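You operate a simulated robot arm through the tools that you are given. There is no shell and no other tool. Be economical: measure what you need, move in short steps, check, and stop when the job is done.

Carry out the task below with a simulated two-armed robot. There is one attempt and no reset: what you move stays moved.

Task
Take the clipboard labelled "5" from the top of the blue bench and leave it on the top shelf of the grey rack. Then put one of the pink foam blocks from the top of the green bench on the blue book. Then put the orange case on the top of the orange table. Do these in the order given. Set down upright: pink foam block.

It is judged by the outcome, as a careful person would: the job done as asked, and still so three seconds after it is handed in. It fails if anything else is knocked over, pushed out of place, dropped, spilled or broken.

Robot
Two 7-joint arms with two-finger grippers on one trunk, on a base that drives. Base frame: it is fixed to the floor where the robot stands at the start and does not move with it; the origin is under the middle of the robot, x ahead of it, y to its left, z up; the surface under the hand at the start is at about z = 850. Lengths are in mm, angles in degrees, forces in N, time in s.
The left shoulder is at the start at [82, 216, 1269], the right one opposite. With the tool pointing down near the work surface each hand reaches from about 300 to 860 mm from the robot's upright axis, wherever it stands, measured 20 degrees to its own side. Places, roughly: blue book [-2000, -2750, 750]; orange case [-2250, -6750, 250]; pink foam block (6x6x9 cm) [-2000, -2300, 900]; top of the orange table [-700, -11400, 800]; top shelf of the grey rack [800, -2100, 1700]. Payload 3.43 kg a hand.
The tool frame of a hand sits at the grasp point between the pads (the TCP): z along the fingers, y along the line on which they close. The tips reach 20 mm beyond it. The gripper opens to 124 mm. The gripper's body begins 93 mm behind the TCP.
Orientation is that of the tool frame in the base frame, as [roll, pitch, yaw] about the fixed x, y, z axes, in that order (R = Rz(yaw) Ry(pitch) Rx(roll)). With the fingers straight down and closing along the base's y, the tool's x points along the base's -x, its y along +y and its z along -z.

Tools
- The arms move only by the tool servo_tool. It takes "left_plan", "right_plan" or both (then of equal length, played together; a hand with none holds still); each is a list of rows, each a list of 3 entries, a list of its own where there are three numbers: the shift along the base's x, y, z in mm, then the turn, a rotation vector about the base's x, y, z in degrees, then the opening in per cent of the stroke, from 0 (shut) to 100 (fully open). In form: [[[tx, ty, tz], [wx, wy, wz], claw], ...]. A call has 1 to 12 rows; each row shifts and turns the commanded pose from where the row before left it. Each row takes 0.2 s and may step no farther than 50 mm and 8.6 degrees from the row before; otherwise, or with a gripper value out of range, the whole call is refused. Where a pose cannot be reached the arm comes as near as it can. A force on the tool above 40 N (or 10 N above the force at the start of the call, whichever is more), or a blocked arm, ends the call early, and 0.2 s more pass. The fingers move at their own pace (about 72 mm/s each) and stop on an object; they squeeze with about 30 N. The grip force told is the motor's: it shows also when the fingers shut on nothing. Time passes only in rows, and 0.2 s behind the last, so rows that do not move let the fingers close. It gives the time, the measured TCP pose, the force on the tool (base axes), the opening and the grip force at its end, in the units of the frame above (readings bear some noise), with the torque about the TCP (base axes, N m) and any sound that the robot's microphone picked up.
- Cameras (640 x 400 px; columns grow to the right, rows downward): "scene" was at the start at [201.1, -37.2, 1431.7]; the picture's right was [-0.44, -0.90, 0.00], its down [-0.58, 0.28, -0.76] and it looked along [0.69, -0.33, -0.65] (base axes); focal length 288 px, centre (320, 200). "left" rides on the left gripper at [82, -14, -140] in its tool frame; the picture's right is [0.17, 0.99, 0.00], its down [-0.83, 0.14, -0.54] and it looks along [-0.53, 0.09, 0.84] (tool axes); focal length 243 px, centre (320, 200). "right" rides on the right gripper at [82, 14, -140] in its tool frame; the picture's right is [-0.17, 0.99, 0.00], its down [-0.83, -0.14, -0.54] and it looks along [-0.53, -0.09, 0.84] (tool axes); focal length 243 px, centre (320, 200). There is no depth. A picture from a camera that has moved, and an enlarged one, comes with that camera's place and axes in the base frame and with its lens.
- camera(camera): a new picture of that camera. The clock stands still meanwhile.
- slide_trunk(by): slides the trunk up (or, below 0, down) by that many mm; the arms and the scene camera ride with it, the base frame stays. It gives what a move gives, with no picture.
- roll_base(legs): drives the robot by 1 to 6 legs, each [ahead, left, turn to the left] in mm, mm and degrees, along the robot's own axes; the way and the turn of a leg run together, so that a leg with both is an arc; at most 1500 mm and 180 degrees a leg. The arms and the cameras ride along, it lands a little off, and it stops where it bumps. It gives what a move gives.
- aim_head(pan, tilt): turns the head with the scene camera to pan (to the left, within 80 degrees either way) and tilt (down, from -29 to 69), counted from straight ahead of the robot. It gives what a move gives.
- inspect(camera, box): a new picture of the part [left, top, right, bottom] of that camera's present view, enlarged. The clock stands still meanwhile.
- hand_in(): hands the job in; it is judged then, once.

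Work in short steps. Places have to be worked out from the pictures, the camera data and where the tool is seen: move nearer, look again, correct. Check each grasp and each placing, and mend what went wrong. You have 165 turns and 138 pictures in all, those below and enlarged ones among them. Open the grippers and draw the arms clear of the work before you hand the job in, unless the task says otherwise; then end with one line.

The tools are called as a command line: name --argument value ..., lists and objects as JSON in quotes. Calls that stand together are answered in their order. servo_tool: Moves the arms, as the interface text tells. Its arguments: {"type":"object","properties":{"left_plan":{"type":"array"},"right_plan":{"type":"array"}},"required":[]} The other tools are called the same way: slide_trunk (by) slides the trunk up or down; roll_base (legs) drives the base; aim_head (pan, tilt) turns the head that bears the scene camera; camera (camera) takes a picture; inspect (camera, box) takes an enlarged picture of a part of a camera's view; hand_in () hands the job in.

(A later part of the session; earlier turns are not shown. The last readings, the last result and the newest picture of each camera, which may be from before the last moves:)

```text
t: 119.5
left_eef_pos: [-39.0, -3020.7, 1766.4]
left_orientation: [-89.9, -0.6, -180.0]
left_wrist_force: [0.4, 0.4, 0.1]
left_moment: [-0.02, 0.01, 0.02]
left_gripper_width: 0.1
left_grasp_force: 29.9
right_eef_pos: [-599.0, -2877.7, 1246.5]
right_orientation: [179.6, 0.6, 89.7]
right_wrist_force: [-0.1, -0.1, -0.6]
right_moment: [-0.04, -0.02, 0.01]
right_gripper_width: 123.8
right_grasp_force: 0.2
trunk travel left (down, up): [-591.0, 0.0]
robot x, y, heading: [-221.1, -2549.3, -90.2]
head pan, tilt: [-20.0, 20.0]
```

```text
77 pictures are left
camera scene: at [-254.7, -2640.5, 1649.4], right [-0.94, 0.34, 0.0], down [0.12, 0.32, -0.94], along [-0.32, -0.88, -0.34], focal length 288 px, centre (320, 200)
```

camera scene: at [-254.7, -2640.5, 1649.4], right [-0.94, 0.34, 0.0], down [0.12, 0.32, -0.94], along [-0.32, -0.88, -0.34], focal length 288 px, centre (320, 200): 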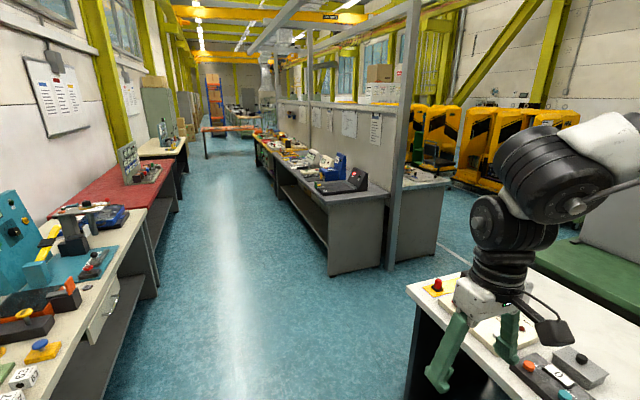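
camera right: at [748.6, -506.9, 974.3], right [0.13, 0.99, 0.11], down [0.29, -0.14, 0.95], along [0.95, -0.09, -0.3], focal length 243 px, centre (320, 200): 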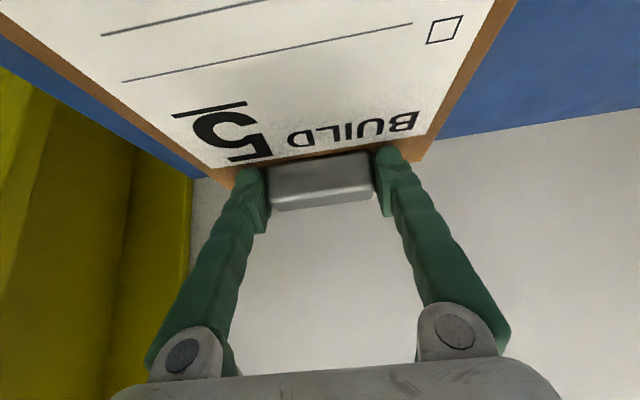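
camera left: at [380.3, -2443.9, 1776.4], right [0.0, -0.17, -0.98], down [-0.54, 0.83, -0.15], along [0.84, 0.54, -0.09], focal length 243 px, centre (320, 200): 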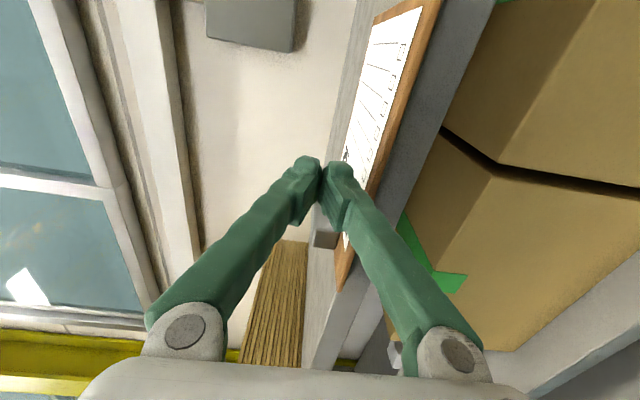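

There's a cross aisle beyond the white bench end, between y≈-3520 and -4680. I'll drive down to y≈-4100, turn right to face -x, move in, and look.

roll_base --legs '[[780, 0, 0], [780, 0, 0], [0, 0, -90], [900, 0, 0]]'

aim_head --pan -30 --tilt 20

camera --camera "scene"

```text
t: 140.0
left_eef_pos: [-1603.4, -4229.1, 1766.2]
left_orientation: [-89.7, -0.6, 87.1]
left_wrist_force: [-0.6, 0.6, 0.3]
left_moment: [-0.01, 0.02, -0.01]
left_gripper_width: 0.1
left_grasp_force: 30.3
right_eef_pos: [-1436.1, -3677.8, 1247.5]
right_orientation: [179.7, 0.6, -2.9]
right_wrist_force: [-0.7, -0.5, 0.1]
right_moment: [0.01, -0.02, 0.01]
right_gripper_width: 123.9
right_grasp_force: 0.0
trunk travel left (down, up): [-591.0, 0.0]
robot x, y, heading: [-1120.7, -4066.8, 177.2]
head pan, tilt: [-20.0, 20.0]
```

```text
t: 140.7
left_eef_pos: [-1605.3, -4229.0, 1766.1]
left_orientation: [-89.8, -0.5, 87.3]
left_wrist_force: [-0.4, -0.3, -0.9]
left_moment: [-0.03, -0.04, -0.02]
left_gripper_width: 0.0
left_grasp_force: 30.0
right_eef_pos: [-1436.4, -3677.4, 1246.5]
right_orientation: [179.5, 0.5, -2.8]
right_wrist_force: [1.5, -0.1, 0.4]
right_moment: [0.02, -0.01, 0.03]
right_gripper_width: 123.9
right_grasp_force: 0.1
trunk travel left (down, up): [-591.0, 0.0]
robot x, y, heading: [-1125.4, -4070.1, 177.5]
head pan, tilt: [-30.0, 20.0]
```

```text
76 pictures are left
camera scene: at [-1209.8, -4019.7, 1649.4], right [0.54, 0.84, 0.0], down [0.29, -0.18, -0.94], along [-0.79, 0.51, -0.34], focal length 288 px, centre (320, 200)
```

scene: 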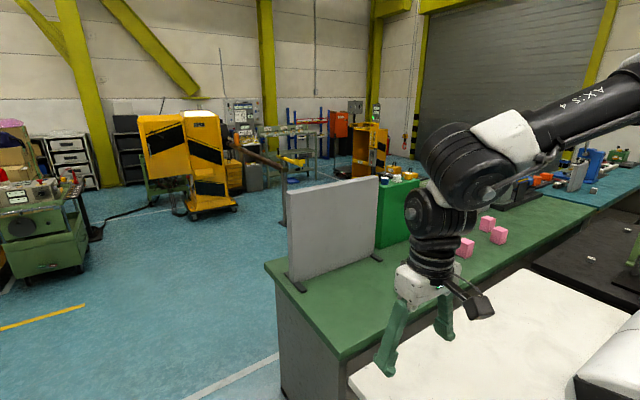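

The green bench spans x≈-2510 to -1800, with pink blocks near [-2000, -2300]. I'll go round to its far side (x≈-3080), strafe up, and turn to face it.

roll_base --legs '[[980, 0, 0], [980, 0, 0], [0, -800, 0], [0, -700, 0], [0, 0, -177]]'

aim_head --pan 0 --tilt 30

camera --camera "scene"

```text
t: 182.8
left_eef_pos: [-2510.4, -2273.8, 1766.8]
left_orientation: [-89.8, -0.4, -89.1]
left_wrist_force: [-0.3, -0.6, -0.7]
left_moment: [-0.04, 0.01, 0.0]
left_gripper_width: 0.0
left_grasp_force: 29.8
right_eef_pos: [-2643.1, -2836.0, 1246.8]
right_orientation: [179.5, 0.5, -179.2]
right_wrist_force: [-0.7, -0.1, 0.0]
right_moment: [0.0, 0.02, -0.02]
right_gripper_width: 124.1
right_grasp_force: 0.0
trunk travel left (down, up): [-591.0, 0.0]
robot x, y, heading: [-2981.9, -2464.8, 1.1]
head pan, tilt: [-30.0, 20.0]
```

```text
t: 183.8
left_eef_pos: [-2510.8, -2275.7, 1766.2]
left_orientation: [-89.8, -0.4, -89.0]
left_wrist_force: [0.7, -0.3, 0.5]
left_moment: [0.0, 0.06, 0.0]
left_gripper_width: 0.0
left_grasp_force: 30.1
right_eef_pos: [-2643.6, -2836.8, 1246.1]
right_orientation: [179.6, 0.5, -179.2]
right_wrist_force: [0.2, 0.0, -0.1]
right_moment: [-0.04, 0.02, -0.02]
right_gripper_width: 123.8
right_grasp_force: 0.1
trunk travel left (down, up): [-591.0, 0.0]
robot x, y, heading: [-2981.2, -2467.3, 1.1]
head pan, tilt: [0.0, 30.0]
```

```text
75 pictures are left
camera scene: at [-2885.7, -2463.8, 1633.3], right [0.02, -1.0, 0.0], down [-0.5, -0.01, -0.87], along [0.87, 0.02, -0.5], focal length 288 px, centre (320, 200)
```

scene: 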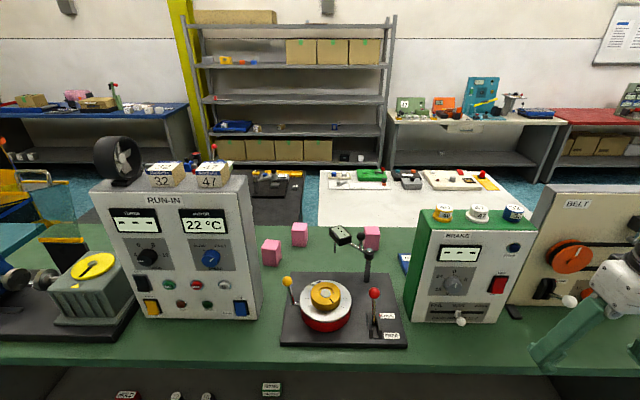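

The three pink blocks are at about [-2019,-2252], [-1906,-2357] and [-1923,-2656]. The book is partly hidden behind the green press box. I'll bring the left hand back to pointing down and lift the right hand clear before moving closer.

servo_tool --left_plan '[[[-5, 0, -30], [0, 8.2, 0], 50], [[-5, 0, -30], [0, 8.2, 0], 100], [[-5, 0, -30], [0, 8.2, 0], 100], [[-5, 0, -30], [0, 8.2, 0], 100], [[-5, 0, -30], [0, 8.2, 0], 100], [[-5, 0, -30], [0, 8.2, 0], 100], [[-5, 0, -30], [0, 8.2, 0], 100], [[-5, 0, -30], [0, 8.2, 0], 100], [[-5, 0, -30], [0, 8.2, 0], 100], [[-5, 0, -30], [0, 8.2, 0], 100], [[-5, 0, -10], [0, 8, 0], 100]]' --right_plan '[[[-3, 5, 20], [0, 0, 0], 100], [[-3, 5, 20], [0, 0, 0], 100], [[-3, 5, 20], [0, 0, 0], 100], [[-3, 5, 20], [0, 0, 0], 100], [[-3, 5, 20], [0, 0, 0], 100], [[-3, 5, 20], [0, 0, 0], 100], [[-3, 5, 20], [0, 0, 0], 100], [[-3, 5, 20], [0, 0, 0], 100], [[-3, 5, 10], [0, 0, 0], 100], [[-3, 5, 10], [0, 0, 0], 100], [[-3, 5, 10], [0, 0, 0], 100]]'

servo_tool --left_plan '[[[0, 0, 0], [0, 0, -8.2], 100], [[0, 0, 0], [0, 0, -8.2], 100], [[0, 0, 0], [0, 0, -8.2], 100], [[0, 0, 0], [0, 0, -8.2], 100], [[0, 0, 0], [0, 0, -8.2], 100], [[0, 0, 0], [0, 0, -8.2], 100], [[0, 0, 0], [0, 0, -8.2], 100], [[0, 0, 0], [0, 0, -8.2], 100], [[0, 0, 0], [0, 0, -8.2], 100], [[0, 0, 0], [0, 0, -8.2], 100], [[0, 0, 0], [0, 0, -8], 100]]'

camera --camera "scene"

```text
t: 186.2
left_eef_pos: [-2565.0, -2274.1, 1455.1]
left_orientation: [-180.0, 0.9, -89.4]
left_wrist_force: [0.6, 0.1, 0.5]
left_moment: [0.02, 0.04, 0.0]
left_gripper_width: 124.0
left_grasp_force: 0.2
right_eef_pos: [-2674.4, -2782.5, 1437.6]
right_orientation: [179.6, 0.4, -179.1]
right_wrist_force: [0.1, -0.9, 1.2]
right_moment: [0.02, 0.03, 0.01]
right_gripper_width: 124.1
right_grasp_force: 0.1
trunk travel left (down, up): [-591.0, 0.0]
robot x, y, heading: [-2978.2, -2468.8, 1.0]
head pan, tilt: [0.0, 30.0]
```

```text
t: 188.6
left_eef_pos: [-2557.9, -2316.4, 1421.3]
left_orientation: [-180.0, 0.7, -179.3]
left_wrist_force: [-0.4, -0.7, 0.0]
left_moment: [-0.02, 0.0, 0.0]
left_gripper_width: 124.0
left_grasp_force: 0.2
left hand out of reach, approached as far as the arm can: row 10, 11
right_eef_pos: [-2672.3, -2785.0, 1437.0]
right_orientation: [179.6, 0.4, -179.2]
right_wrist_force: [0.0, -0.1, -0.3]
right_moment: [0.03, 0.03, -0.01]
right_gripper_width: 124.2
right_grasp_force: 0.1
trunk travel left (down, up): [-591.0, 0.0]
robot x, y, heading: [-2983.4, -2465.9, 1.2]
head pan, tilt: [0.0, 30.0]
```

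```text
74 pictures are left
camera scene: at [-2882.8, -2465.3, 1633.0], right [0.02, -1.0, 0.0], down [-0.5, -0.01, -0.87], along [0.87, 0.02, -0.5], focal length 288 px, centre (320, 200)
```

scene: 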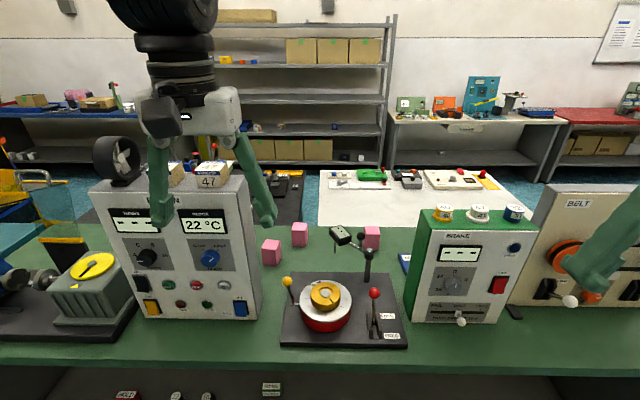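

Both hands are above everything on the bench. I'll move forward 250 and right 90, then look at the book.

roll_base --legs '[[250, -90, -1]]'

aim_head --pan -10 --tilt 40

camera --camera "scene"

camera --camera "left"

```text
t: 190.7
left_eef_pos: [-2314.2, -2409.1, 1422.5]
left_orientation: [-179.8, 1.2, 179.5]
left_wrist_force: [-0.2, -0.1, -0.4]
left_moment: [-0.02, -0.02, 0.01]
left_gripper_width: 124.1
left_grasp_force: 0.0
right_eef_pos: [-2439.3, -2874.1, 1438.8]
right_orientation: [179.7, 0.9, 179.8]
right_wrist_force: [-0.6, 0.2, -0.1]
right_moment: [-0.03, -0.02, 0.02]
right_gripper_width: 124.3
right_grasp_force: 0.1
trunk travel left (down, up): [-591.0, 0.0]
robot x, y, heading: [-2735.3, -2552.4, -0.2]
head pan, tilt: [0.0, 30.0]
```

```text
t: 191.4
left_eef_pos: [-2312.0, -2412.3, 1422.7]
left_orientation: [-179.8, 1.1, 179.5]
left_wrist_force: [1.0, -0.3, 0.8]
left_moment: [0.0, 0.0, 0.0]
left_gripper_width: 123.8
left_grasp_force: 0.1
right_eef_pos: [-2436.2, -2874.6, 1438.1]
right_orientation: [179.7, 0.6, 179.8]
right_wrist_force: [0.7, 0.3, 0.2]
right_moment: [-0.01, 0.0, 0.0]
right_gripper_width: 124.0
right_grasp_force: 0.1
trunk travel left (down, up): [-591.0, 0.0]
robot x, y, heading: [-2733.0, -2555.4, 0.1]
head pan, tilt: [-10.0, 40.0]
```

```text
73 pictures are left
camera scene: at [-2646.8, -2567.6, 1618.1], right [-0.17, -0.98, 0.0], down [-0.63, 0.11, -0.77], along [0.76, -0.13, -0.64], focal length 288 px, centre (320, 200)
```

scene: 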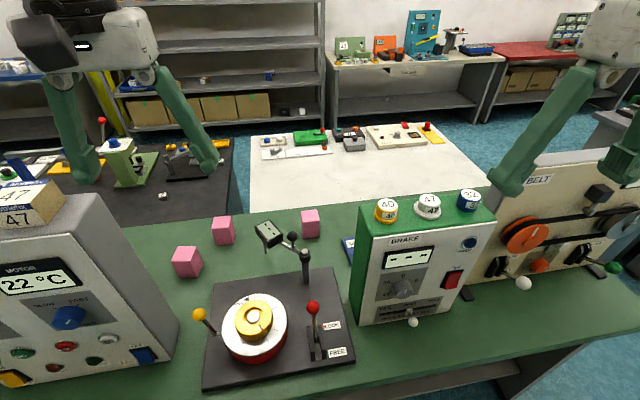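

```text
72 pictures are left
camera left: at [-2395.4, -2424.3, 1561.0], right [-0.16, 0.99, -0.01], down [0.82, 0.13, 0.55], along [0.55, 0.08, -0.83], focal length 243 px, centre (320, 200)
```

left: 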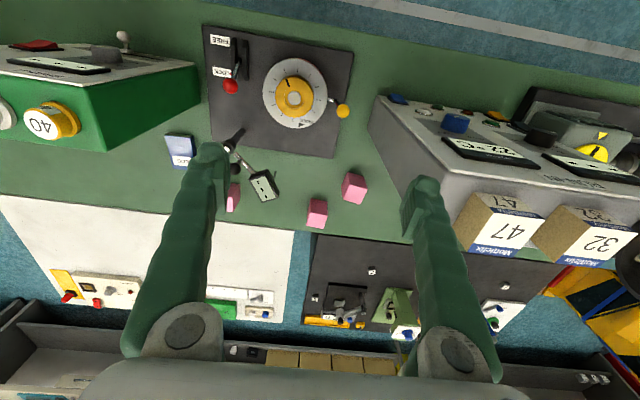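

The left camera shows the book as a small blue item behind the press. I'll zoom in on it and the blocks.

inspect --camera "left" --box '[130, 110, 290, 230]'

inspect --camera "scene" --box '[150, 190, 390, 330]'

```text
3.33 times, centred on (210, 170) of left
camera zoom: at [-2395.4, -2424.3, 1561.0], right [-0.16, 0.99, -0.01], down [0.82, 0.13, 0.55], along [0.55, 0.08, -0.83], focal length 809 px, centre (687, 300)
```

zoom: 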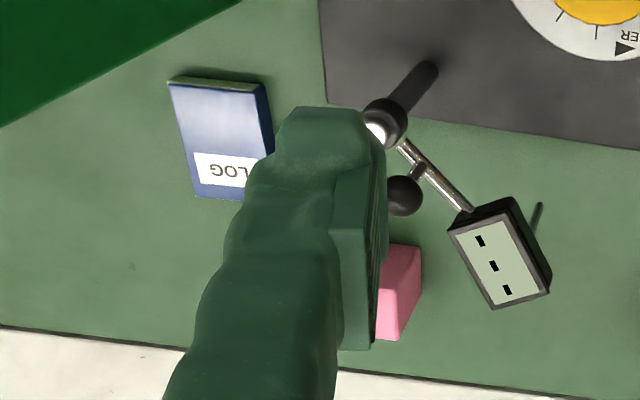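

```text
2.67 times, centred on (270, 260) of scene
camera zoom: at [-2646.8, -2567.6, 1618.1], right [-0.17, -0.98, 0.0], down [-0.63, 0.11, -0.77], along [0.76, -0.13, -0.64], focal length 767 px, centre (453, 40)
```

zoom: 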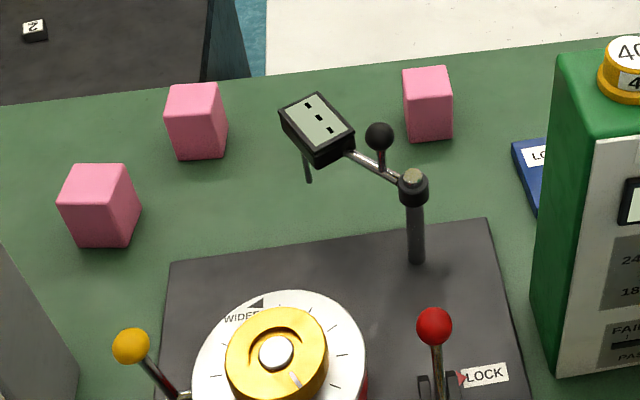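

The book is at about x[-2095,-1980], y[-2845,-2757], just behind the press box, which is ~350 mm tall. I'll use the left arm so its forearm passes diagonally left of that box. First I creep the base closer.

roll_base --legs '[[120, 35, 0]]'

servo_tool --left_plan '[[[10, 10, -30], [0, 0, 0], 100], [[10, 10, -30], [0, 0, 0], 100], [[10, 10, -30], [0, 0, 0], 100], [[10, 10, -30], [0, 0, 0], 100], [[10, 15, -30], [0, 0, 0], 100], [[10, 15, -30], [0, 0, 0], 100], [[10, 15, -30], [0, 0, 0], 100], [[0, 10, -20], [0, 0, 0], 100]]'

camera --camera "left"

camera --camera "scene"

```text
t: 192.8
left_eef_pos: [-2193.8, -2377.7, 1423.3]
left_orientation: [-179.8, 1.2, 179.4]
left_wrist_force: [0.2, -0.3, 0.2]
left_moment: [0.02, -0.05, -0.03]
left_gripper_width: 124.0
left_grasp_force: 0.0
right_eef_pos: [-2318.1, -2841.9, 1438.6]
right_orientation: [179.6, 0.8, 179.8]
right_wrist_force: [-0.7, -0.3, 0.3]
right_moment: [-0.01, -0.05, 0.0]
right_gripper_width: 124.0
right_grasp_force: 0.0
trunk travel left (down, up): [-591.0, 0.0]
robot x, y, heading: [-2612.0, -2515.9, -0.0]
head pan, tilt: [-10.0, 40.0]
```

```text
t: 194.6
left_eef_pos: [-2177.1, -2353.4, 1187.4]
left_orientation: [-179.9, 1.1, 179.8]
left_wrist_force: [0.1, 0.1, -0.5]
left_moment: [0.01, -0.01, -0.01]
left_gripper_width: 123.7
left_grasp_force: 0.0
left hand out of reach, approached as far as the arm can: row 1, 2, 3, 4, 5, 6, 7, 8
right_eef_pos: [-2314.1, -2839.8, 1437.4]
right_orientation: [179.7, 0.5, 179.8]
right_wrist_force: [-0.5, -0.3, -0.9]
right_moment: [-0.02, -0.01, 0.0]
right_gripper_width: 124.1
right_grasp_force: 0.0
trunk travel left (down, up): [-591.0, 0.0]
robot x, y, heading: [-2613.2, -2514.7, 0.1]
head pan, tilt: [-10.0, 40.0]
```

```text
69 pictures are left
camera left: at [-2261.6, -2368.3, 1326.0], right [-0.16, 0.99, -0.01], down [0.82, 0.14, 0.55], along [0.55, 0.09, -0.83], focal length 243 px, centre (320, 200)
```

left: 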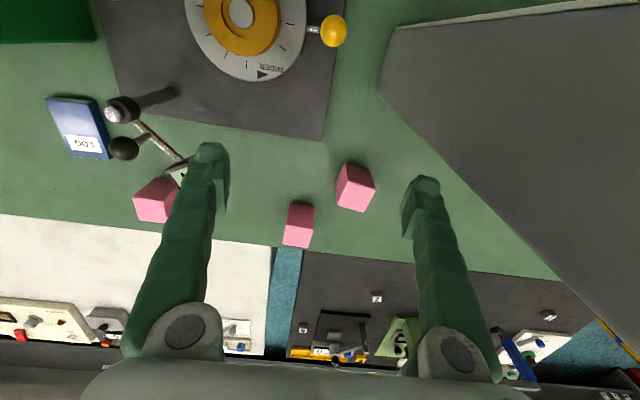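

```text
68 pictures are left
camera scene: at [-2524.4, -2532.4, 1617.9], right [-0.17, -0.98, 0.0], down [-0.63, 0.11, -0.77], along [0.75, -0.13, -0.64], focal length 288 px, centre (320, 200)
```

scene: 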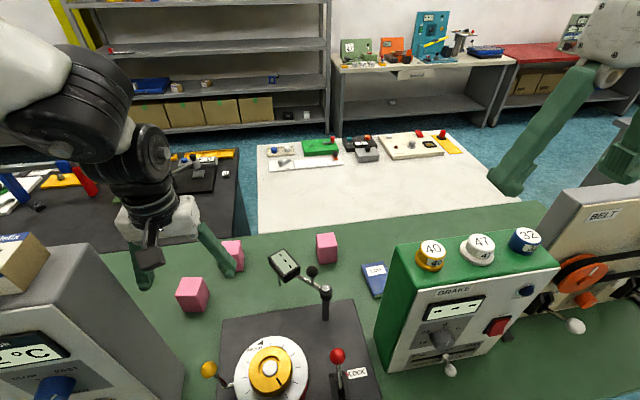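

Block 2 at about [-1904, -2358] has the clearest approach between the boxes, so I'll take that one. Moving above it at z≈1080.

servo_tool --left_plan '[[[30, 0, -14], [0, 0, 0], 100], [[30, 0, -14], [0, 0, 0], 100], [[30, 0, -14], [0, 0, 0], 100], [[30, 0, -14], [0, 0, 0], 100], [[30, 0, -14], [0, 0, 0], 100], [[30, 0, -14], [0, 0, 0], 100], [[30, 0, -12], [0, 0, 0], 100], [[30, 0, -12], [0, 0, 0], 100], [[30, -4, 0], [0, 0, 0], 100], [[0, 0, 0], [0, 0, 0], 100]]'

camera --camera "left"

aim_head --pan 25 --tilt 40

camera --camera "scene"

```text
t: 196.8
left_eef_pos: [-2071.3, -2487.5, 1109.3]
left_orientation: [-179.7, 1.2, 179.8]
left_wrist_force: [0.3, 0.4, 0.4]
left_moment: [-0.02, 0.01, 0.0]
left_gripper_width: 123.9
left_grasp_force: 0.0
left hand out of reach, approached as far as the arm can: row 1, 2, 3, 4, 5, 6, 7, 8, 9
right_eef_pos: [-2314.2, -2840.0, 1438.4]
right_orientation: [179.6, 0.5, 179.8]
right_wrist_force: [0.1, 0.3, -0.3]
right_moment: [-0.02, -0.02, 0.01]
right_gripper_width: 124.0
right_grasp_force: 0.1
trunk travel left (down, up): [-591.0, 0.0]
robot x, y, heading: [-2610.9, -2517.9, -0.1]
head pan, tilt: [-10.0, 40.0]
```

```text
67 pictures are left
camera left: at [-2155.4, -2501.5, 1247.4], right [-0.16, 0.99, -0.01], down [0.82, 0.14, 0.56], along [0.55, 0.08, -0.83], focal length 243 px, centre (320, 200)
```

left: 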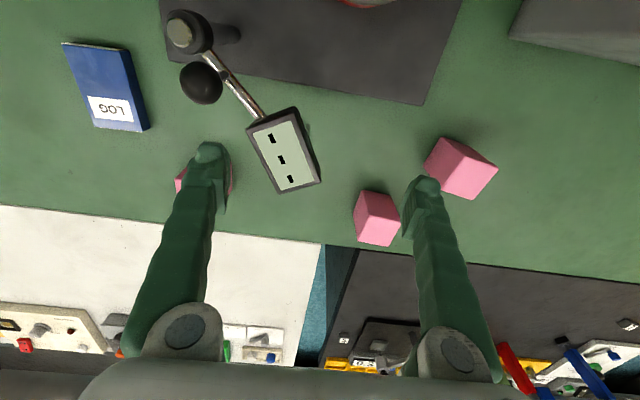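

```text
t: 197.8
left_eef_pos: [-2071.0, -2488.1, 1108.8]
left_orientation: [-179.6, 1.1, 179.8]
left_wrist_force: [0.4, 1.1, -0.5]
left_moment: [-0.02, 0.0, 0.0]
left_gripper_width: 124.0
left_grasp_force: 0.0
right_eef_pos: [-2315.3, -2839.8, 1437.3]
right_orientation: [179.6, 0.5, 179.8]
right_wrist_force: [-0.6, 0.2, -0.3]
right_moment: [-0.02, -0.02, -0.04]
right_gripper_width: 123.9
right_grasp_force: 0.1
trunk travel left (down, up): [-591.0, 0.0]
robot x, y, heading: [-2611.0, -2514.0, 0.2]
head pan, tilt: [25.0, 40.0]
```

```text
66 pictures are left
camera scene: at [-2531.6, -2482.3, 1618.0], right [0.42, -0.91, 0.0], down [-0.58, -0.27, -0.77], along [0.69, 0.32, -0.64], focal length 288 px, centre (320, 200)
```

scene: 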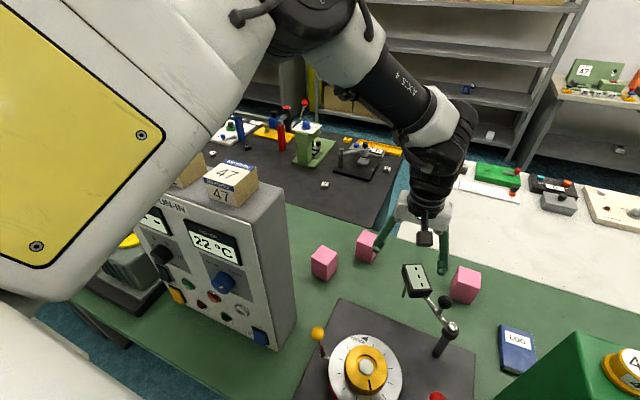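

With the trunk fully up, a vertical tool has little reach. Lowering the trunk restores the usual geometry, with the forearm sloping down. I'll pull the hand clear of the gauge arm, lower the trunk 100 mm, then reach for block 2.

servo_tool --left_plan '[[[-20, 30, 0], [0, 0, 0], 100], [[-20, 30, 0], [0, 0, 0], 100], [[-10, 30, 0], [0, 0, 0], 100], [[0, 30, 0], [0, 0, 0], 100]]'

slide_trunk --by -100

servo_tool --left_plan '[[[25, 0, 0], [0, 0, 0], 100], [[25, 0, 0], [0, 0, 0], 100], [[25, 0, 0], [0, 0, 0], 100], [[25, 0, 0], [0, 0, 0], 100], [[25, 0, 0], [0, 0, 0], 100]]'

camera --camera "left"

```text
t: 198.8
left_eef_pos: [-2145.0, -2392.5, 1111.9]
left_orientation: [-179.9, 1.1, 179.7]
left_wrist_force: [-0.3, 0.3, -0.1]
left_moment: [-0.01, -0.02, -0.02]
left_gripper_width: 124.1
left_grasp_force: 0.0
left hand out of reach, approached as far as the arm can: row 3, 4
right_eef_pos: [-2313.7, -2839.9, 1439.2]
right_orientation: [179.7, 0.6, 179.8]
right_wrist_force: [0.3, 0.7, -0.2]
right_moment: [-0.02, -0.01, 0.0]
right_gripper_width: 124.3
right_grasp_force: 0.1
trunk travel left (down, up): [-591.0, 0.0]
robot x, y, heading: [-2612.8, -2517.6, 0.1]
head pan, tilt: [25.0, 40.0]
```

```text
t: 200.1
left_eef_pos: [-2144.2, -2391.3, 1013.8]
left_orientation: [-179.7, 1.0, 179.5]
left_wrist_force: [0.0, 0.7, 0.1]
left_moment: [0.02, -0.03, -0.03]
left_gripper_width: 123.9
left_grasp_force: 0.1
right_eef_pos: [-2315.6, -2838.6, 1338.2]
right_orientation: [179.6, 0.7, 179.7]
right_wrist_force: [-0.5, -0.2, -0.3]
right_moment: [-0.04, -0.02, -0.01]
right_gripper_width: 123.9
right_grasp_force: 0.0
trunk travel left (down, up): [-491.0, 100.0]
robot x, y, heading: [-2616.0, -2517.8, 0.0]
head pan, tilt: [25.0, 40.0]
```

```text
t: 201.3
left_eef_pos: [-2057.2, -2417.9, 1019.1]
left_orientation: [179.9, 0.7, 179.8]
left_wrist_force: [-18.7, 14.7, -2.8]
left_moment: [0.31, 0.15, -1.15]
left_gripper_width: 115.3
left_grasp_force: 0.0
left hand out of reach, approached as far as the arm can: row 3, 4, 5
right_eef_pos: [-2317.7, -2836.2, 1339.7]
right_orientation: [179.8, 0.6, 179.7]
right_wrist_force: [-0.9, 0.4, 0.1]
right_moment: [-0.01, -0.02, 0.0]
right_gripper_width: 123.9
right_grasp_force: 0.0
trunk travel left (down, up): [-491.0, 100.0]
robot x, y, heading: [-2613.8, -2516.0, 0.2]
head pan, tilt: [25.0, 40.0]
```

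```text
65 pictures are left
camera left: at [-2140.0, -2432.1, 1158.4], right [-0.16, 0.99, 0.0], down [0.82, 0.14, 0.55], along [0.54, 0.09, -0.84], focal length 243 px, centre (320, 200)
```

left: 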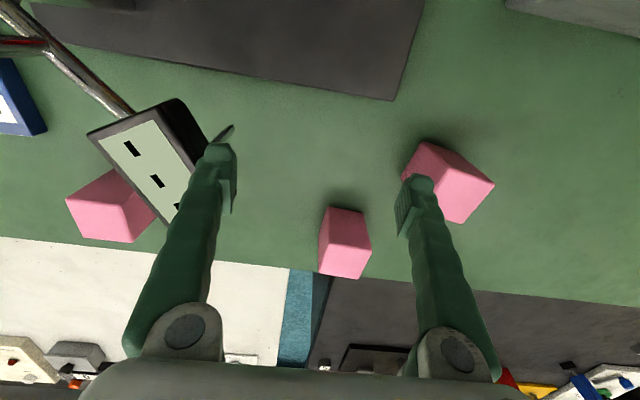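

The -y finger is touching the gauge display. I'll back away from it immediately, left and back.

servo_tool --left_plan '[[[-8, 10, 0], [0, 0, 0], 92], [[-15, 15, 0], [0, 0, 0], 92], [[-15, 10, 0], [0, 0, 0], 92], [[0, 0, 0], [0, 0, 0], 92]]'

camera --camera "left"

camera --camera "scene"

```text
t: 202.3
left_eef_pos: [-2089.9, -2389.2, 1021.1]
left_orientation: [-179.8, 1.0, 179.6]
left_wrist_force: [0.1, 0.6, -0.1]
left_moment: [0.01, 0.06, 0.0]
left_gripper_width: 114.3
left_grasp_force: 0.0
right_eef_pos: [-2314.3, -2840.8, 1336.2]
right_orientation: [179.6, 0.5, 179.7]
right_wrist_force: [-0.6, -1.0, -0.8]
right_moment: [0.02, -0.04, 0.03]
right_gripper_width: 124.1
right_grasp_force: 0.1
trunk travel left (down, up): [-491.0, 100.0]
robot x, y, heading: [-2611.4, -2521.2, -0.3]
head pan, tilt: [25.0, 40.0]
```

```text
64 pictures are left
camera left: at [-2173.2, -2402.0, 1158.7], right [-0.16, 0.99, -0.01], down [0.82, 0.13, 0.55], along [0.55, 0.08, -0.83], focal length 243 px, centre (320, 200)
```

left: 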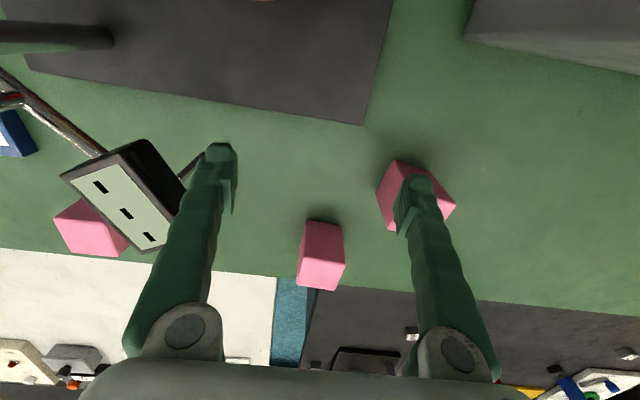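

```text
63 pictures are left
camera scene: at [-2436.6, -2483.0, 1505.6], right [0.42, -0.91, 0.0], down [-0.58, -0.27, -0.77], along [0.69, 0.32, -0.64], focal length 288 px, centre (320, 200)
```

scene: 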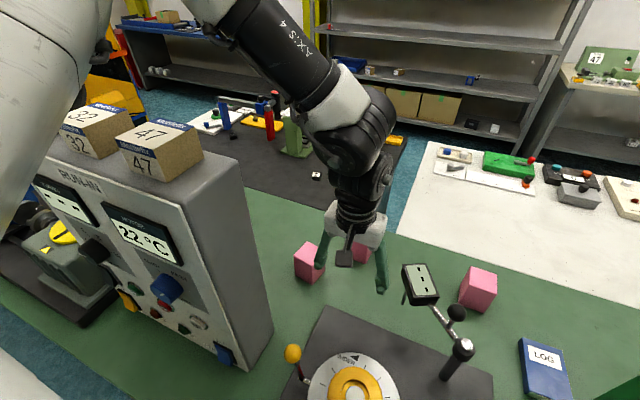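

The gauge is where it was. I'll narrow the opening, lower the trunk another 60 mm for reach, and advance at a height above the block tops, keeping y at about -2372.

slide_trunk --by -60

servo_tool --left_plan '[[[0, 6, 8], [0, 0, 0], 75], [[0, 6, 10], [0, 0, 0], 75], [[15, 3, 5], [0, 0, 0], 75], [[20, 0, 0], [0, 0, 0], 75], [[20, 0, 0], [0, 0, 0], 75], [[20, 0, 0], [0, 0, 0], 75]]'

camera --camera "left"

```text
t: 203.3
left_eef_pos: [-2088.9, -2388.0, 960.0]
left_orientation: [-179.8, 1.1, 179.6]
left_wrist_force: [0.0, 0.0, -0.1]
left_moment: [0.05, 0.01, -0.01]
left_gripper_width: 114.0
left_grasp_force: 0.1
right_eef_pos: [-2315.0, -2839.2, 1277.9]
right_orientation: [179.6, 0.6, 179.8]
right_wrist_force: [0.8, 0.2, 1.0]
right_moment: [0.02, -0.01, 0.02]
right_gripper_width: 123.9
right_grasp_force: 0.0
trunk travel left (down, up): [-431.0, 160.0]
robot x, y, heading: [-2615.4, -2519.2, -0.0]
head pan, tilt: [25.0, 40.0]
```

```text
t: 204.7
left_eef_pos: [-2044.4, -2407.1, 987.0]
left_orientation: [-179.9, 1.1, 179.9]
left_wrist_force: [-0.3, -0.3, -0.2]
left_moment: [0.01, -0.03, 0.01]
left_gripper_width: 93.1
left_grasp_force: 0.1
left hand out of reach, approached as far as the arm can: row 3, 4, 5, 6
right_eef_pos: [-2313.6, -2839.4, 1278.6]
right_orientation: [179.6, 0.5, 179.8]
right_wrist_force: [-0.5, 0.7, 1.1]
right_moment: [-0.01, -0.02, 0.0]
right_gripper_width: 124.0
right_grasp_force: 0.0
trunk travel left (down, up): [-431.0, 160.0]
robot x, y, heading: [-2612.6, -2517.2, -0.0]
head pan, tilt: [25.0, 40.0]
```

```text
62 pictures are left
camera left: at [-2129.3, -2420.5, 1125.2], right [-0.16, 0.99, -0.01], down [0.82, 0.14, 0.55], along [0.55, 0.09, -0.83], focal length 243 px, centre (320, 200)
```

left: 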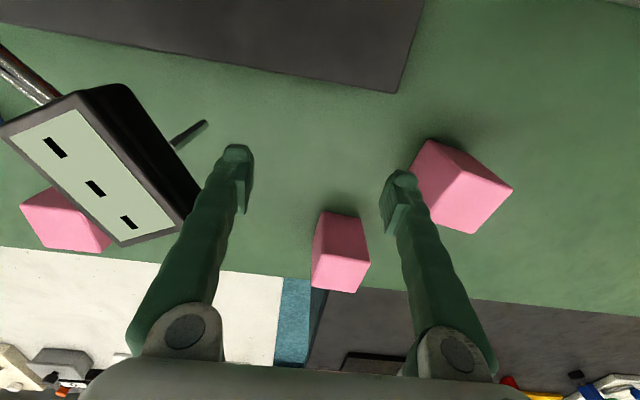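

The left arm lacks reach here. The right arm is better placed: block 3 (about [-1923,-2656]) and the book are both nearly straight ahead of it. I'll retract the left hand and bring the right hand up and left, clear of the press box.

servo_tool --left_plan '[[[-30, 10, 20], [0, 0, 0], 75], [[-30, 10, 30], [0, 0, 0], 75], [[-30, 10, 30], [0, 0, 0], 75], [[-30, 10, 30], [0, 0, 0], 75], [[-30, 0, 30], [0, 0, 0], 75]]' --right_plan '[[[-20, 0, 25], [0, 0, 0], 80], [[-20, 0, 25], [0, 0, 0], 80], [[-10, 20, 25], [0, 0, 0], 80], [[0, 40, 10], [0, 0, 0], 80], [[0, 40, 10], [0, 0, 0], 80]]'

servo_tool --right_plan '[[[0, 40, 0], [0, 0, 0], 80], [[0, 45, 0], [0, 0, 0], 80], [[25, 10, -20], [0, 0, 0], 80], [[30, 0, -25], [0, 0, 0], 80], [[30, 0, -25], [0, 0, 0], 80], [[30, 0, -25], [0, 0, 0], 80], [[30, 0, -25], [0, 0, 0], 80], [[30, 0, -25], [0, 0, 0], 80], [[30, 0, -20], [0, 0, 0], 80], [[0, 0, 0], [0, 0, 0], 80]]'

camera --camera "right"

aim_head --pan -10 --tilt 40

camera --camera "scene"

```text
t: 205.9
left_eef_pos: [-2195.5, -2364.9, 1126.1]
left_orientation: [-179.8, 0.9, 179.4]
left_wrist_force: [-0.4, -0.6, -0.8]
left_moment: [-0.02, 0.03, -0.01]
left_gripper_width: 93.1
left_grasp_force: 0.0
right_eef_pos: [-2365.4, -2744.2, 1380.5]
right_orientation: [179.7, 0.5, 179.6]
right_wrist_force: [0.6, 0.1, 0.0]
right_moment: [-0.05, 0.0, -0.01]
right_gripper_width: 99.3
right_grasp_force: 0.1
right hand out of reach, approached as far as the arm can: row 5
trunk travel left (down, up): [-431.0, 160.0]
robot x, y, heading: [-2615.0, -2518.6, 0.2]
head pan, tilt: [25.0, 40.0]
```

```text
t: 208.1
left_eef_pos: [-2198.4, -2366.5, 1127.2]
left_orientation: [-179.9, 1.1, 179.4]
left_wrist_force: [0.1, -0.4, -0.2]
left_moment: [0.03, -0.02, 0.03]
left_gripper_width: 92.9
left_grasp_force: 0.1
right_eef_pos: [-2165.2, -2744.6, 1241.6]
right_orientation: [179.5, 0.8, 179.8]
right_wrist_force: [-0.4, 0.8, 0.3]
right_moment: [-0.01, -0.05, -0.01]
right_gripper_width: 99.0
right_grasp_force: 0.1
right hand out of reach, approached as far as the arm can: row 1, 2, 3, 4, 5
trunk travel left (down, up): [-431.0, 160.0]
robot x, y, heading: [-2614.0, -2517.5, -0.0]
head pan, tilt: [25.0, 40.0]
```

```text
61 pictures are left
camera right: at [-2246.7, -2731.0, 1379.2], right [0.17, 0.99, 0.01], down [0.82, -0.15, 0.55], along [0.54, -0.08, -0.84], focal length 243 px, centre (320, 200)
```

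right: 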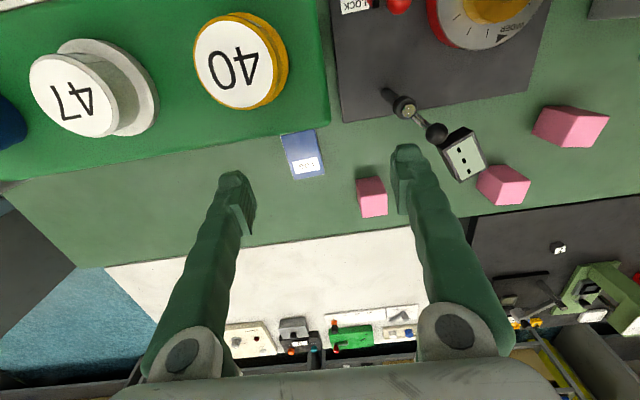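

```text
t: 209.1
left_eef_pos: [-2197.2, -2366.8, 1126.6]
left_orientation: [-179.7, 1.0, 179.5]
left_wrist_force: [-0.4, 0.8, 0.3]
left_moment: [0.01, 0.0, -0.03]
left_gripper_width: 93.1
left_grasp_force: 0.1
right_eef_pos: [-2163.7, -2744.6, 1241.6]
right_orientation: [179.5, 0.6, 179.8]
right_wrist_force: [0.0, -0.3, 0.1]
right_moment: [0.0, 0.0, 0.03]
right_gripper_width: 99.0
right_grasp_force: 0.1
trunk travel left (down, up): [-431.0, 160.0]
robot x, y, heading: [-2616.3, -2520.2, 0.0]
head pan, tilt: [-10.0, 40.0]
```

```text
60 pictures are left
camera scene: at [-2406.2, -2532.7, 1438.3], right [-0.17, -0.98, 0.0], down [-0.63, 0.11, -0.77], along [0.75, -0.13, -0.64], focal length 288 px, centre (320, 200)
```

scene: 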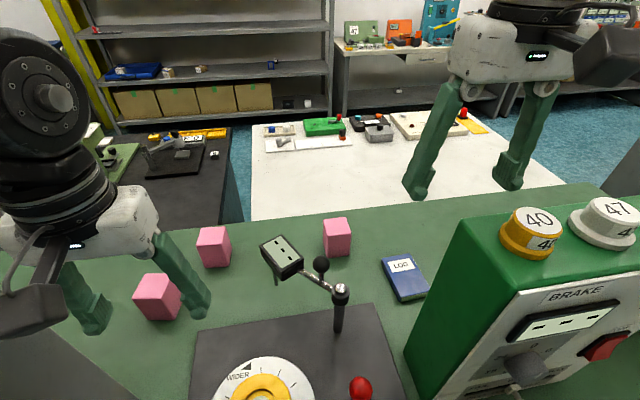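

Both views agree: block 3 is at about [-1928, -2656] and the book at [-2045, -2798]. I'll move the right hand left then forward-down toward block 3.

servo_tool --right_plan '[[[0, 30, -20], [0, 0, 0], 80], [[0, 30, -20], [0, 0, 0], 80], [[0, 28, -20], [0, 0, 0], 80], [[30, 0, -20], [0, 0, 0], 80], [[34, 0, -20], [0, 0, 0], 80], [[34, 0, -20], [0, 0, 0], 80], [[34, 0, -20], [0, 0, 0], 80], [[34, 0, -20], [0, 0, 0], 80], [[30, 0, -20], [0, 0, 0], 80], [[0, 0, 0], [0, 0, 0], 80]]'

camera --camera "right"

camera --camera "scene"

```text
t: 211.3
left_eef_pos: [-2197.6, -2366.1, 1128.9]
left_orientation: [-179.8, 1.0, 179.4]
left_wrist_force: [-0.3, 0.8, -0.2]
left_moment: [0.0, -0.04, 0.03]
left_gripper_width: 92.5
left_grasp_force: 0.1
right_eef_pos: [-2028.8, -2785.8, 1091.3]
right_orientation: [179.3, 0.8, 179.8]
right_wrist_force: [-0.9, 0.5, -0.6]
right_moment: [0.01, 0.03, -0.02]
right_gripper_width: 99.1
right_grasp_force: 0.0
right hand out of reach, approached as far as the arm can: row 1, 2, 3, 4, 5, 6, 7, 8, 9
trunk travel left (down, up): [-431.0, 160.0]
robot x, y, heading: [-2613.3, -2515.9, 0.1]
head pan, tilt: [-10.0, 40.0]
```

```text
59 pictures are left
camera right: at [-2111.7, -2772.5, 1229.3], right [0.17, 0.99, 0.01], down [0.82, -0.15, 0.55], along [0.54, -0.08, -0.84], focal length 243 px, centre (320, 200)
```

right: 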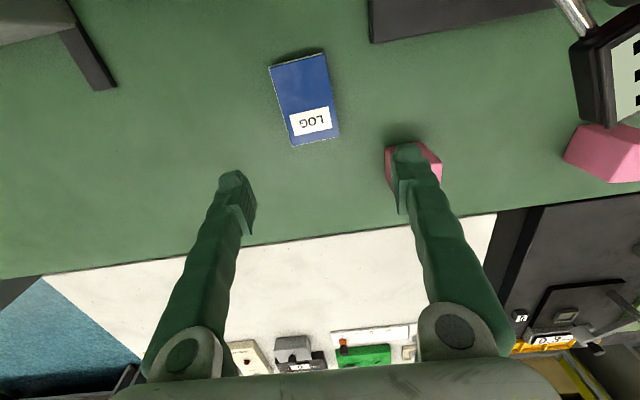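

```text
58 pictures are left
camera scene: at [-2406.9, -2532.5, 1438.4], right [-0.17, -0.98, 0.0], down [-0.63, 0.11, -0.77], along [0.75, -0.13, -0.64], focal length 288 px, centre (320, 200)
```

scene: 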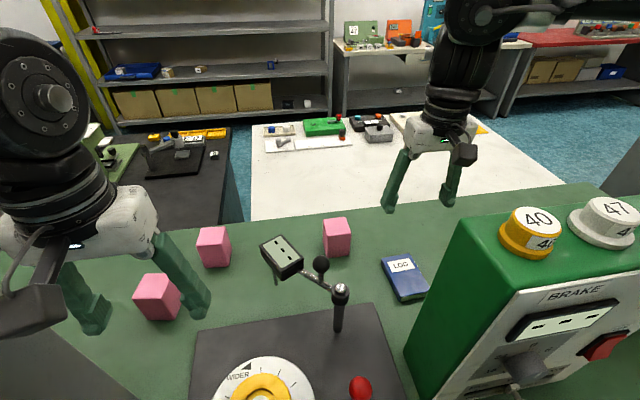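

The right hand is now right above the book. To reach block 3 on the arm's better side, I'll first pull the left hand back and up, clear of the Run-in box, then shift the base left 105 mm.

servo_tool --left_plan '[[[-20, -5, 30], [0, 0, 0], 75], [[-30, -5, 30], [0, 0, 0], 75], [[-35, -5, 25], [0, 0, 0], 75], [[-35, 0, 25], [0, 0, 0], 75], [[-35, 0, 25], [0, 0, 0], 75], [[-30, 0, 25], [0, 0, 0], 75]]'

roll_base --legs '[[0, 105, 0]]'

servo_tool --right_plan '[[[0, 5, -15], [0, 0, 0], 80], [[10, 5, -15], [0, 0, 0], 80], [[20, 0, -10], [0, 0, 0], 80], [[20, 0, -10], [0, 0, 0], 80], [[20, 0, -5], [0, 0, 0], 80], [[0, 0, 0], [0, 0, 0], 80]]'

camera --camera "right"

camera --camera "scene"

```text
t: 212.7
left_eef_pos: [-2385.7, -2382.0, 1287.0]
left_orientation: [-179.8, 1.0, 179.6]
left_wrist_force: [-0.5, -0.1, -0.5]
left_moment: [-0.01, -0.02, -0.01]
left_gripper_width: 92.9
left_grasp_force: 0.1
right_eef_pos: [-2030.6, -2787.2, 1091.0]
right_orientation: [179.3, 0.8, 179.8]
right_wrist_force: [1.5, 0.4, -0.2]
right_moment: [0.0, 0.0, 0.0]
right_gripper_width: 99.1
right_grasp_force: 0.0
trunk travel left (down, up): [-431.0, 160.0]
robot x, y, heading: [-2612.3, -2519.1, 0.2]
head pan, tilt: [-10.0, 40.0]
```

```text
t: 214.8
left_eef_pos: [-2384.1, -2277.5, 1285.2]
left_orientation: [-179.8, 1.0, 179.6]
left_wrist_force: [-0.3, 0.2, 0.4]
left_moment: [0.01, -0.02, 0.0]
left_gripper_width: 92.9
left_grasp_force: 0.0
right_eef_pos: [-2027.7, -2681.2, 1091.6]
right_orientation: [179.2, 0.8, 179.8]
right_wrist_force: [0.5, -0.1, 0.5]
right_moment: [0.02, 0.01, 0.01]
right_gripper_width: 99.3
right_grasp_force: 0.0
trunk travel left (down, up): [-431.0, 160.0]
robot x, y, heading: [-2611.9, -2413.2, 0.1]
head pan, tilt: [-10.0, 40.0]
```

```text
t: 216.2
left_eef_pos: [-2383.4, -2276.8, 1286.5]
left_orientation: [-179.7, 1.1, 179.5]
left_wrist_force: [0.2, -1.1, 0.3]
left_moment: [-0.03, -0.01, 0.0]
left_gripper_width: 92.9
left_grasp_force: 0.1
right_eef_pos: [-1995.2, -2696.7, 1045.9]
right_orientation: [179.0, 1.1, 179.7]
right_wrist_force: [0.0, 0.3, -0.7]
right_moment: [0.0, -0.04, 0.03]
right_gripper_width: 99.3
right_grasp_force: 0.0
right hand out of reach, approached as far as the arm can: row 2, 3, 4, 5
trunk travel left (down, up): [-431.0, 160.0]
robot x, y, heading: [-2613.2, -2413.0, 0.1]
head pan, tilt: [-10.0, 40.0]
```

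```text
57 pictures are left
camera right: at [-2078.8, -2684.7, 1182.3], right [0.17, 0.99, 0.02], down [0.82, -0.15, 0.55], along [0.55, -0.08, -0.83], focal length 243 px, centre (320, 200)
```

right: 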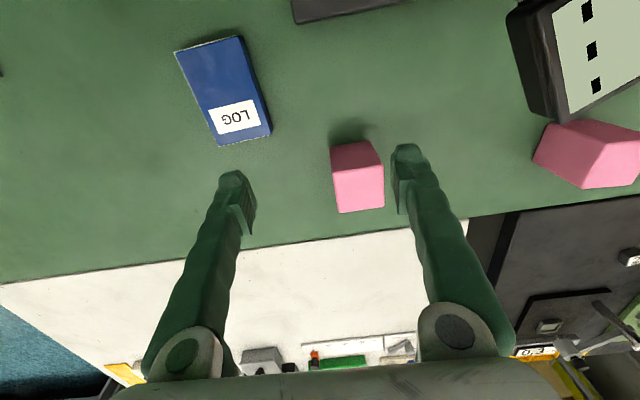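

```text
56 pictures are left
camera scene: at [-2406.6, -2428.1, 1438.3], right [-0.17, -0.99, 0.0], down [-0.63, 0.11, -0.77], along [0.75, -0.13, -0.64], focal length 288 px, centre (320, 200)
```

scene: 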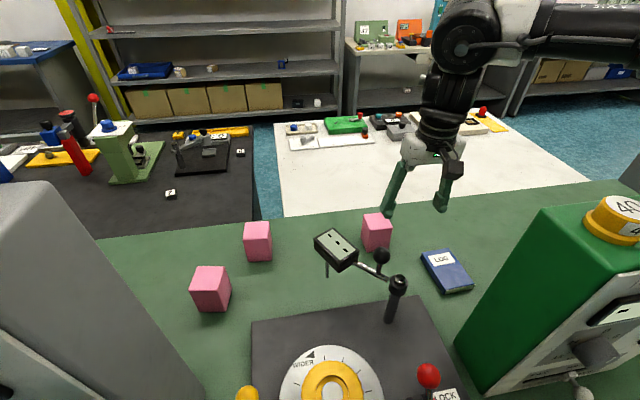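

The hand is close now. Block 3 is at about [-1920, -2657]. I'll descend to just above its top with a slight forward tilt for reach.

servo_tool --right_plan '[[[14, 10, -12], [0, -4, 0], 80], [[15, 10, -12], [0, -4, 0], 80], [[15, 10, -12], [0, -4, 0], 80], [[15, 10, -12], [0, -4, 0], 80], [[10, 0, -6], [0, 0, 0], 80], [[0, 0, 0], [0, 0, 0], 80]]'

camera --camera "right"

```text
t: 217.6
left_eef_pos: [-2383.5, -2276.9, 1285.8]
left_orientation: [-179.9, 1.0, 179.6]
left_wrist_force: [-0.8, -0.6, 0.2]
left_moment: [0.02, -0.01, -0.03]
left_gripper_width: 93.0
left_grasp_force: 0.1
right_eef_pos: [-1939.4, -2661.9, 995.7]
right_orientation: [179.3, 16.8, 179.7]
right_wrist_force: [0.1, -0.8, -0.8]
right_moment: [0.01, -0.01, 0.0]
right_gripper_width: 99.3
right_grasp_force: 0.1
right hand out of reach, approached as far as the arm can: row 4, 5
trunk travel left (down, up): [-431.0, 160.0]
robot x, y, heading: [-2614.0, -2412.5, 0.4]
head pan, tilt: [-10.0, 40.0]
```

```text
55 pictures are left
camera right: at [-2056.5, -2649.3, 1106.0], right [0.16, 0.99, 0.06], down [0.64, -0.15, 0.75], along [0.75, -0.08, -0.65], focal length 243 px, centre (320, 200)
```

right: 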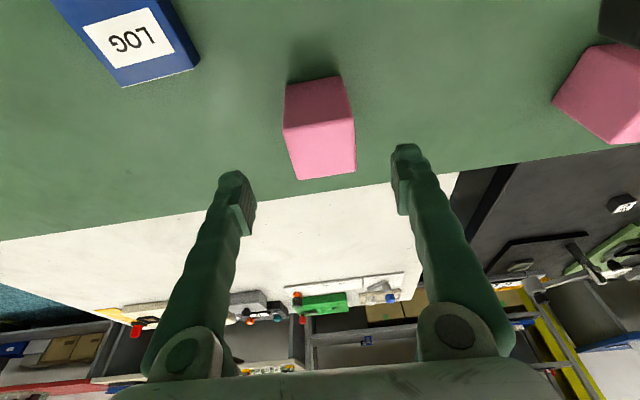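

The block is aligned with the axes and centred between the fingers. I'll descend 78 mm.

servo_tool --right_plan '[[[2, 3, -18], [0, 0, 0], 80], [[2, 3, -20], [0, 0, 0], 80], [[0, 1, -20], [0, 0, 0], 80], [[0, 0, -20], [0, 0, 0], 80], [[0, 0, 0], [0, 0, 0], 80]]'

camera --camera "right"

inspect --camera "scene" --box '[290, 130, 530, 310]'

```text
t: 219.0
left_eef_pos: [-2396.0, -2264.4, 1284.8]
left_orientation: [-179.2, 1.5, 179.5]
left_wrist_force: [0.3, 0.3, -0.5]
left_moment: [0.02, 0.02, 0.01]
left_gripper_width: 92.9
left_grasp_force: 0.0
right_eef_pos: [-1915.4, -2655.4, 984.0]
right_orientation: [179.8, 22.8, 179.8]
right_wrist_force: [-0.7, -1.0, 0.9]
right_moment: [0.0, 0.0, -0.02]
right_gripper_width: 99.1
right_grasp_force: 0.0
right hand out of reach, approached as far as the arm can: row 2
trunk travel left (down, up): [-431.0, 160.0]
robot x, y, heading: [-2613.3, -2416.4, -0.1]
head pan, tilt: [-10.0, 40.0]
stopped in row 5 (right hand): the arm was blocked; the commanded pose is now the measured one
```

```text
54 pictures are left
camera right: at [-2044.7, -2639.7, 1080.3], right [0.16, 0.99, 0.07], down [0.56, -0.14, 0.82], along [0.82, -0.09, -0.57], focal length 243 px, centre (320, 200)
```

right: 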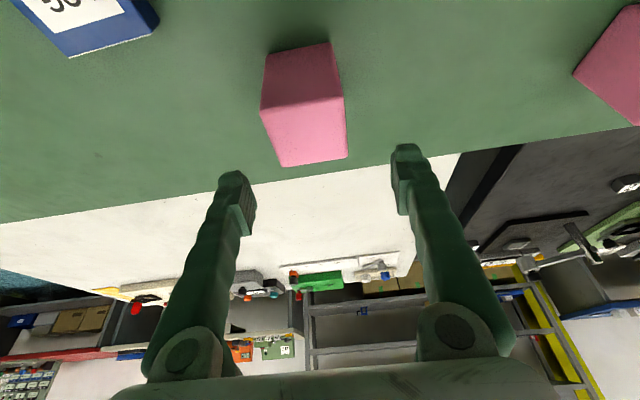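

```text
2.22 times, centred on (410, 220) of scene
camera zoom: at [-2420.1, -2414.0, 1439.4], right [-0.17, -0.98, 0.01], down [-0.63, 0.1, -0.77], along [0.76, -0.14, -0.63], focal length 639 px, centre (120, 156)
```

zoom: 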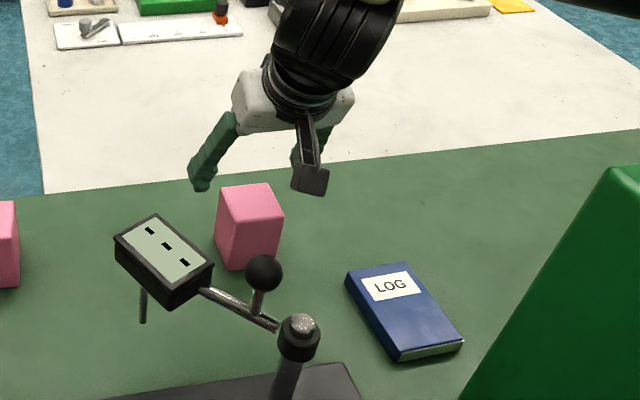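

The arm was blocked by something other than the hand. I'll look along the arm for where it touches.

aim_head --pan -40 --tilt 40

camera --camera "scene"

```text
t: 219.9
left_eef_pos: [-2394.6, -2262.9, 1287.2]
left_orientation: [-179.3, 1.7, 179.5]
left_wrist_force: [-0.8, -0.3, 0.4]
left_moment: [0.02, -0.03, -0.03]
left_gripper_width: 92.9
left_grasp_force: 0.0
right_eef_pos: [-1917.8, -2652.4, 983.7]
right_orientation: [180.0, 22.7, 179.9]
right_wrist_force: [0.3, -0.2, -0.5]
right_moment: [0.01, 0.02, 0.01]
right_gripper_width: 99.5
right_grasp_force: 0.1
trunk travel left (down, up): [-431.0, 160.0]
robot x, y, heading: [-2612.8, -2416.4, -0.1]
head pan, tilt: [-40.0, 40.0]
```

```text
52 pictures are left
camera scene: at [-2439.2, -2452.8, 1440.9], right [-0.64, -0.77, 0.0], down [-0.49, 0.4, -0.78], along [0.59, -0.5, -0.63], focal length 288 px, centre (320, 200)
```

scene: 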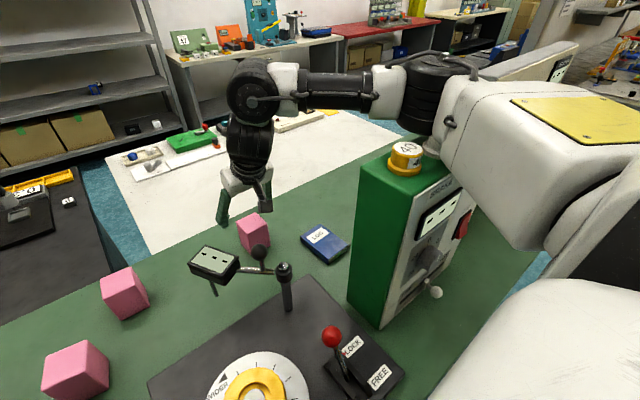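

The right elbow is resting on the press box by its knobs. I'll raise the trunk to lift it off and check the knobs.

slide_trunk --by 130

camera --camera "scene"

```text
t: 221.5
left_eef_pos: [-2381.1, -2277.8, 1414.6]
left_orientation: [-179.8, 0.9, 179.4]
left_wrist_force: [0.5, 0.2, 0.1]
left_moment: [0.0, 0.03, 0.02]
left_gripper_width: 93.1
left_grasp_force: 0.0
right_eef_pos: [-1904.4, -2663.6, 1267.1]
right_orientation: [179.1, 35.3, 179.5]
right_wrist_force: [-0.2, 0.0, -0.5]
right_moment: [0.0, -0.06, -0.03]
right_gripper_width: 99.1
right_grasp_force: 0.0
trunk travel left (down, up): [-561.0, 30.0]
robot x, y, heading: [-2614.3, -2414.9, 0.1]
head pan, tilt: [-40.0, 40.0]
```

```text
51 pictures are left
camera scene: at [-2503.7, -2468.8, 1588.5], right [-0.64, -0.77, 0.0], down [-0.49, 0.41, -0.77], along [0.59, -0.49, -0.64], focal length 288 px, centre (320, 200)
```

scene: 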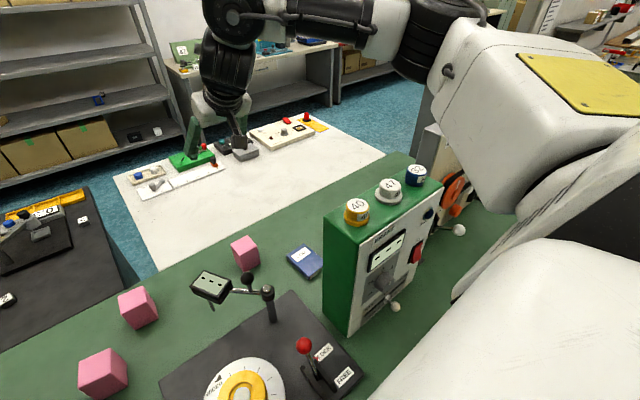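

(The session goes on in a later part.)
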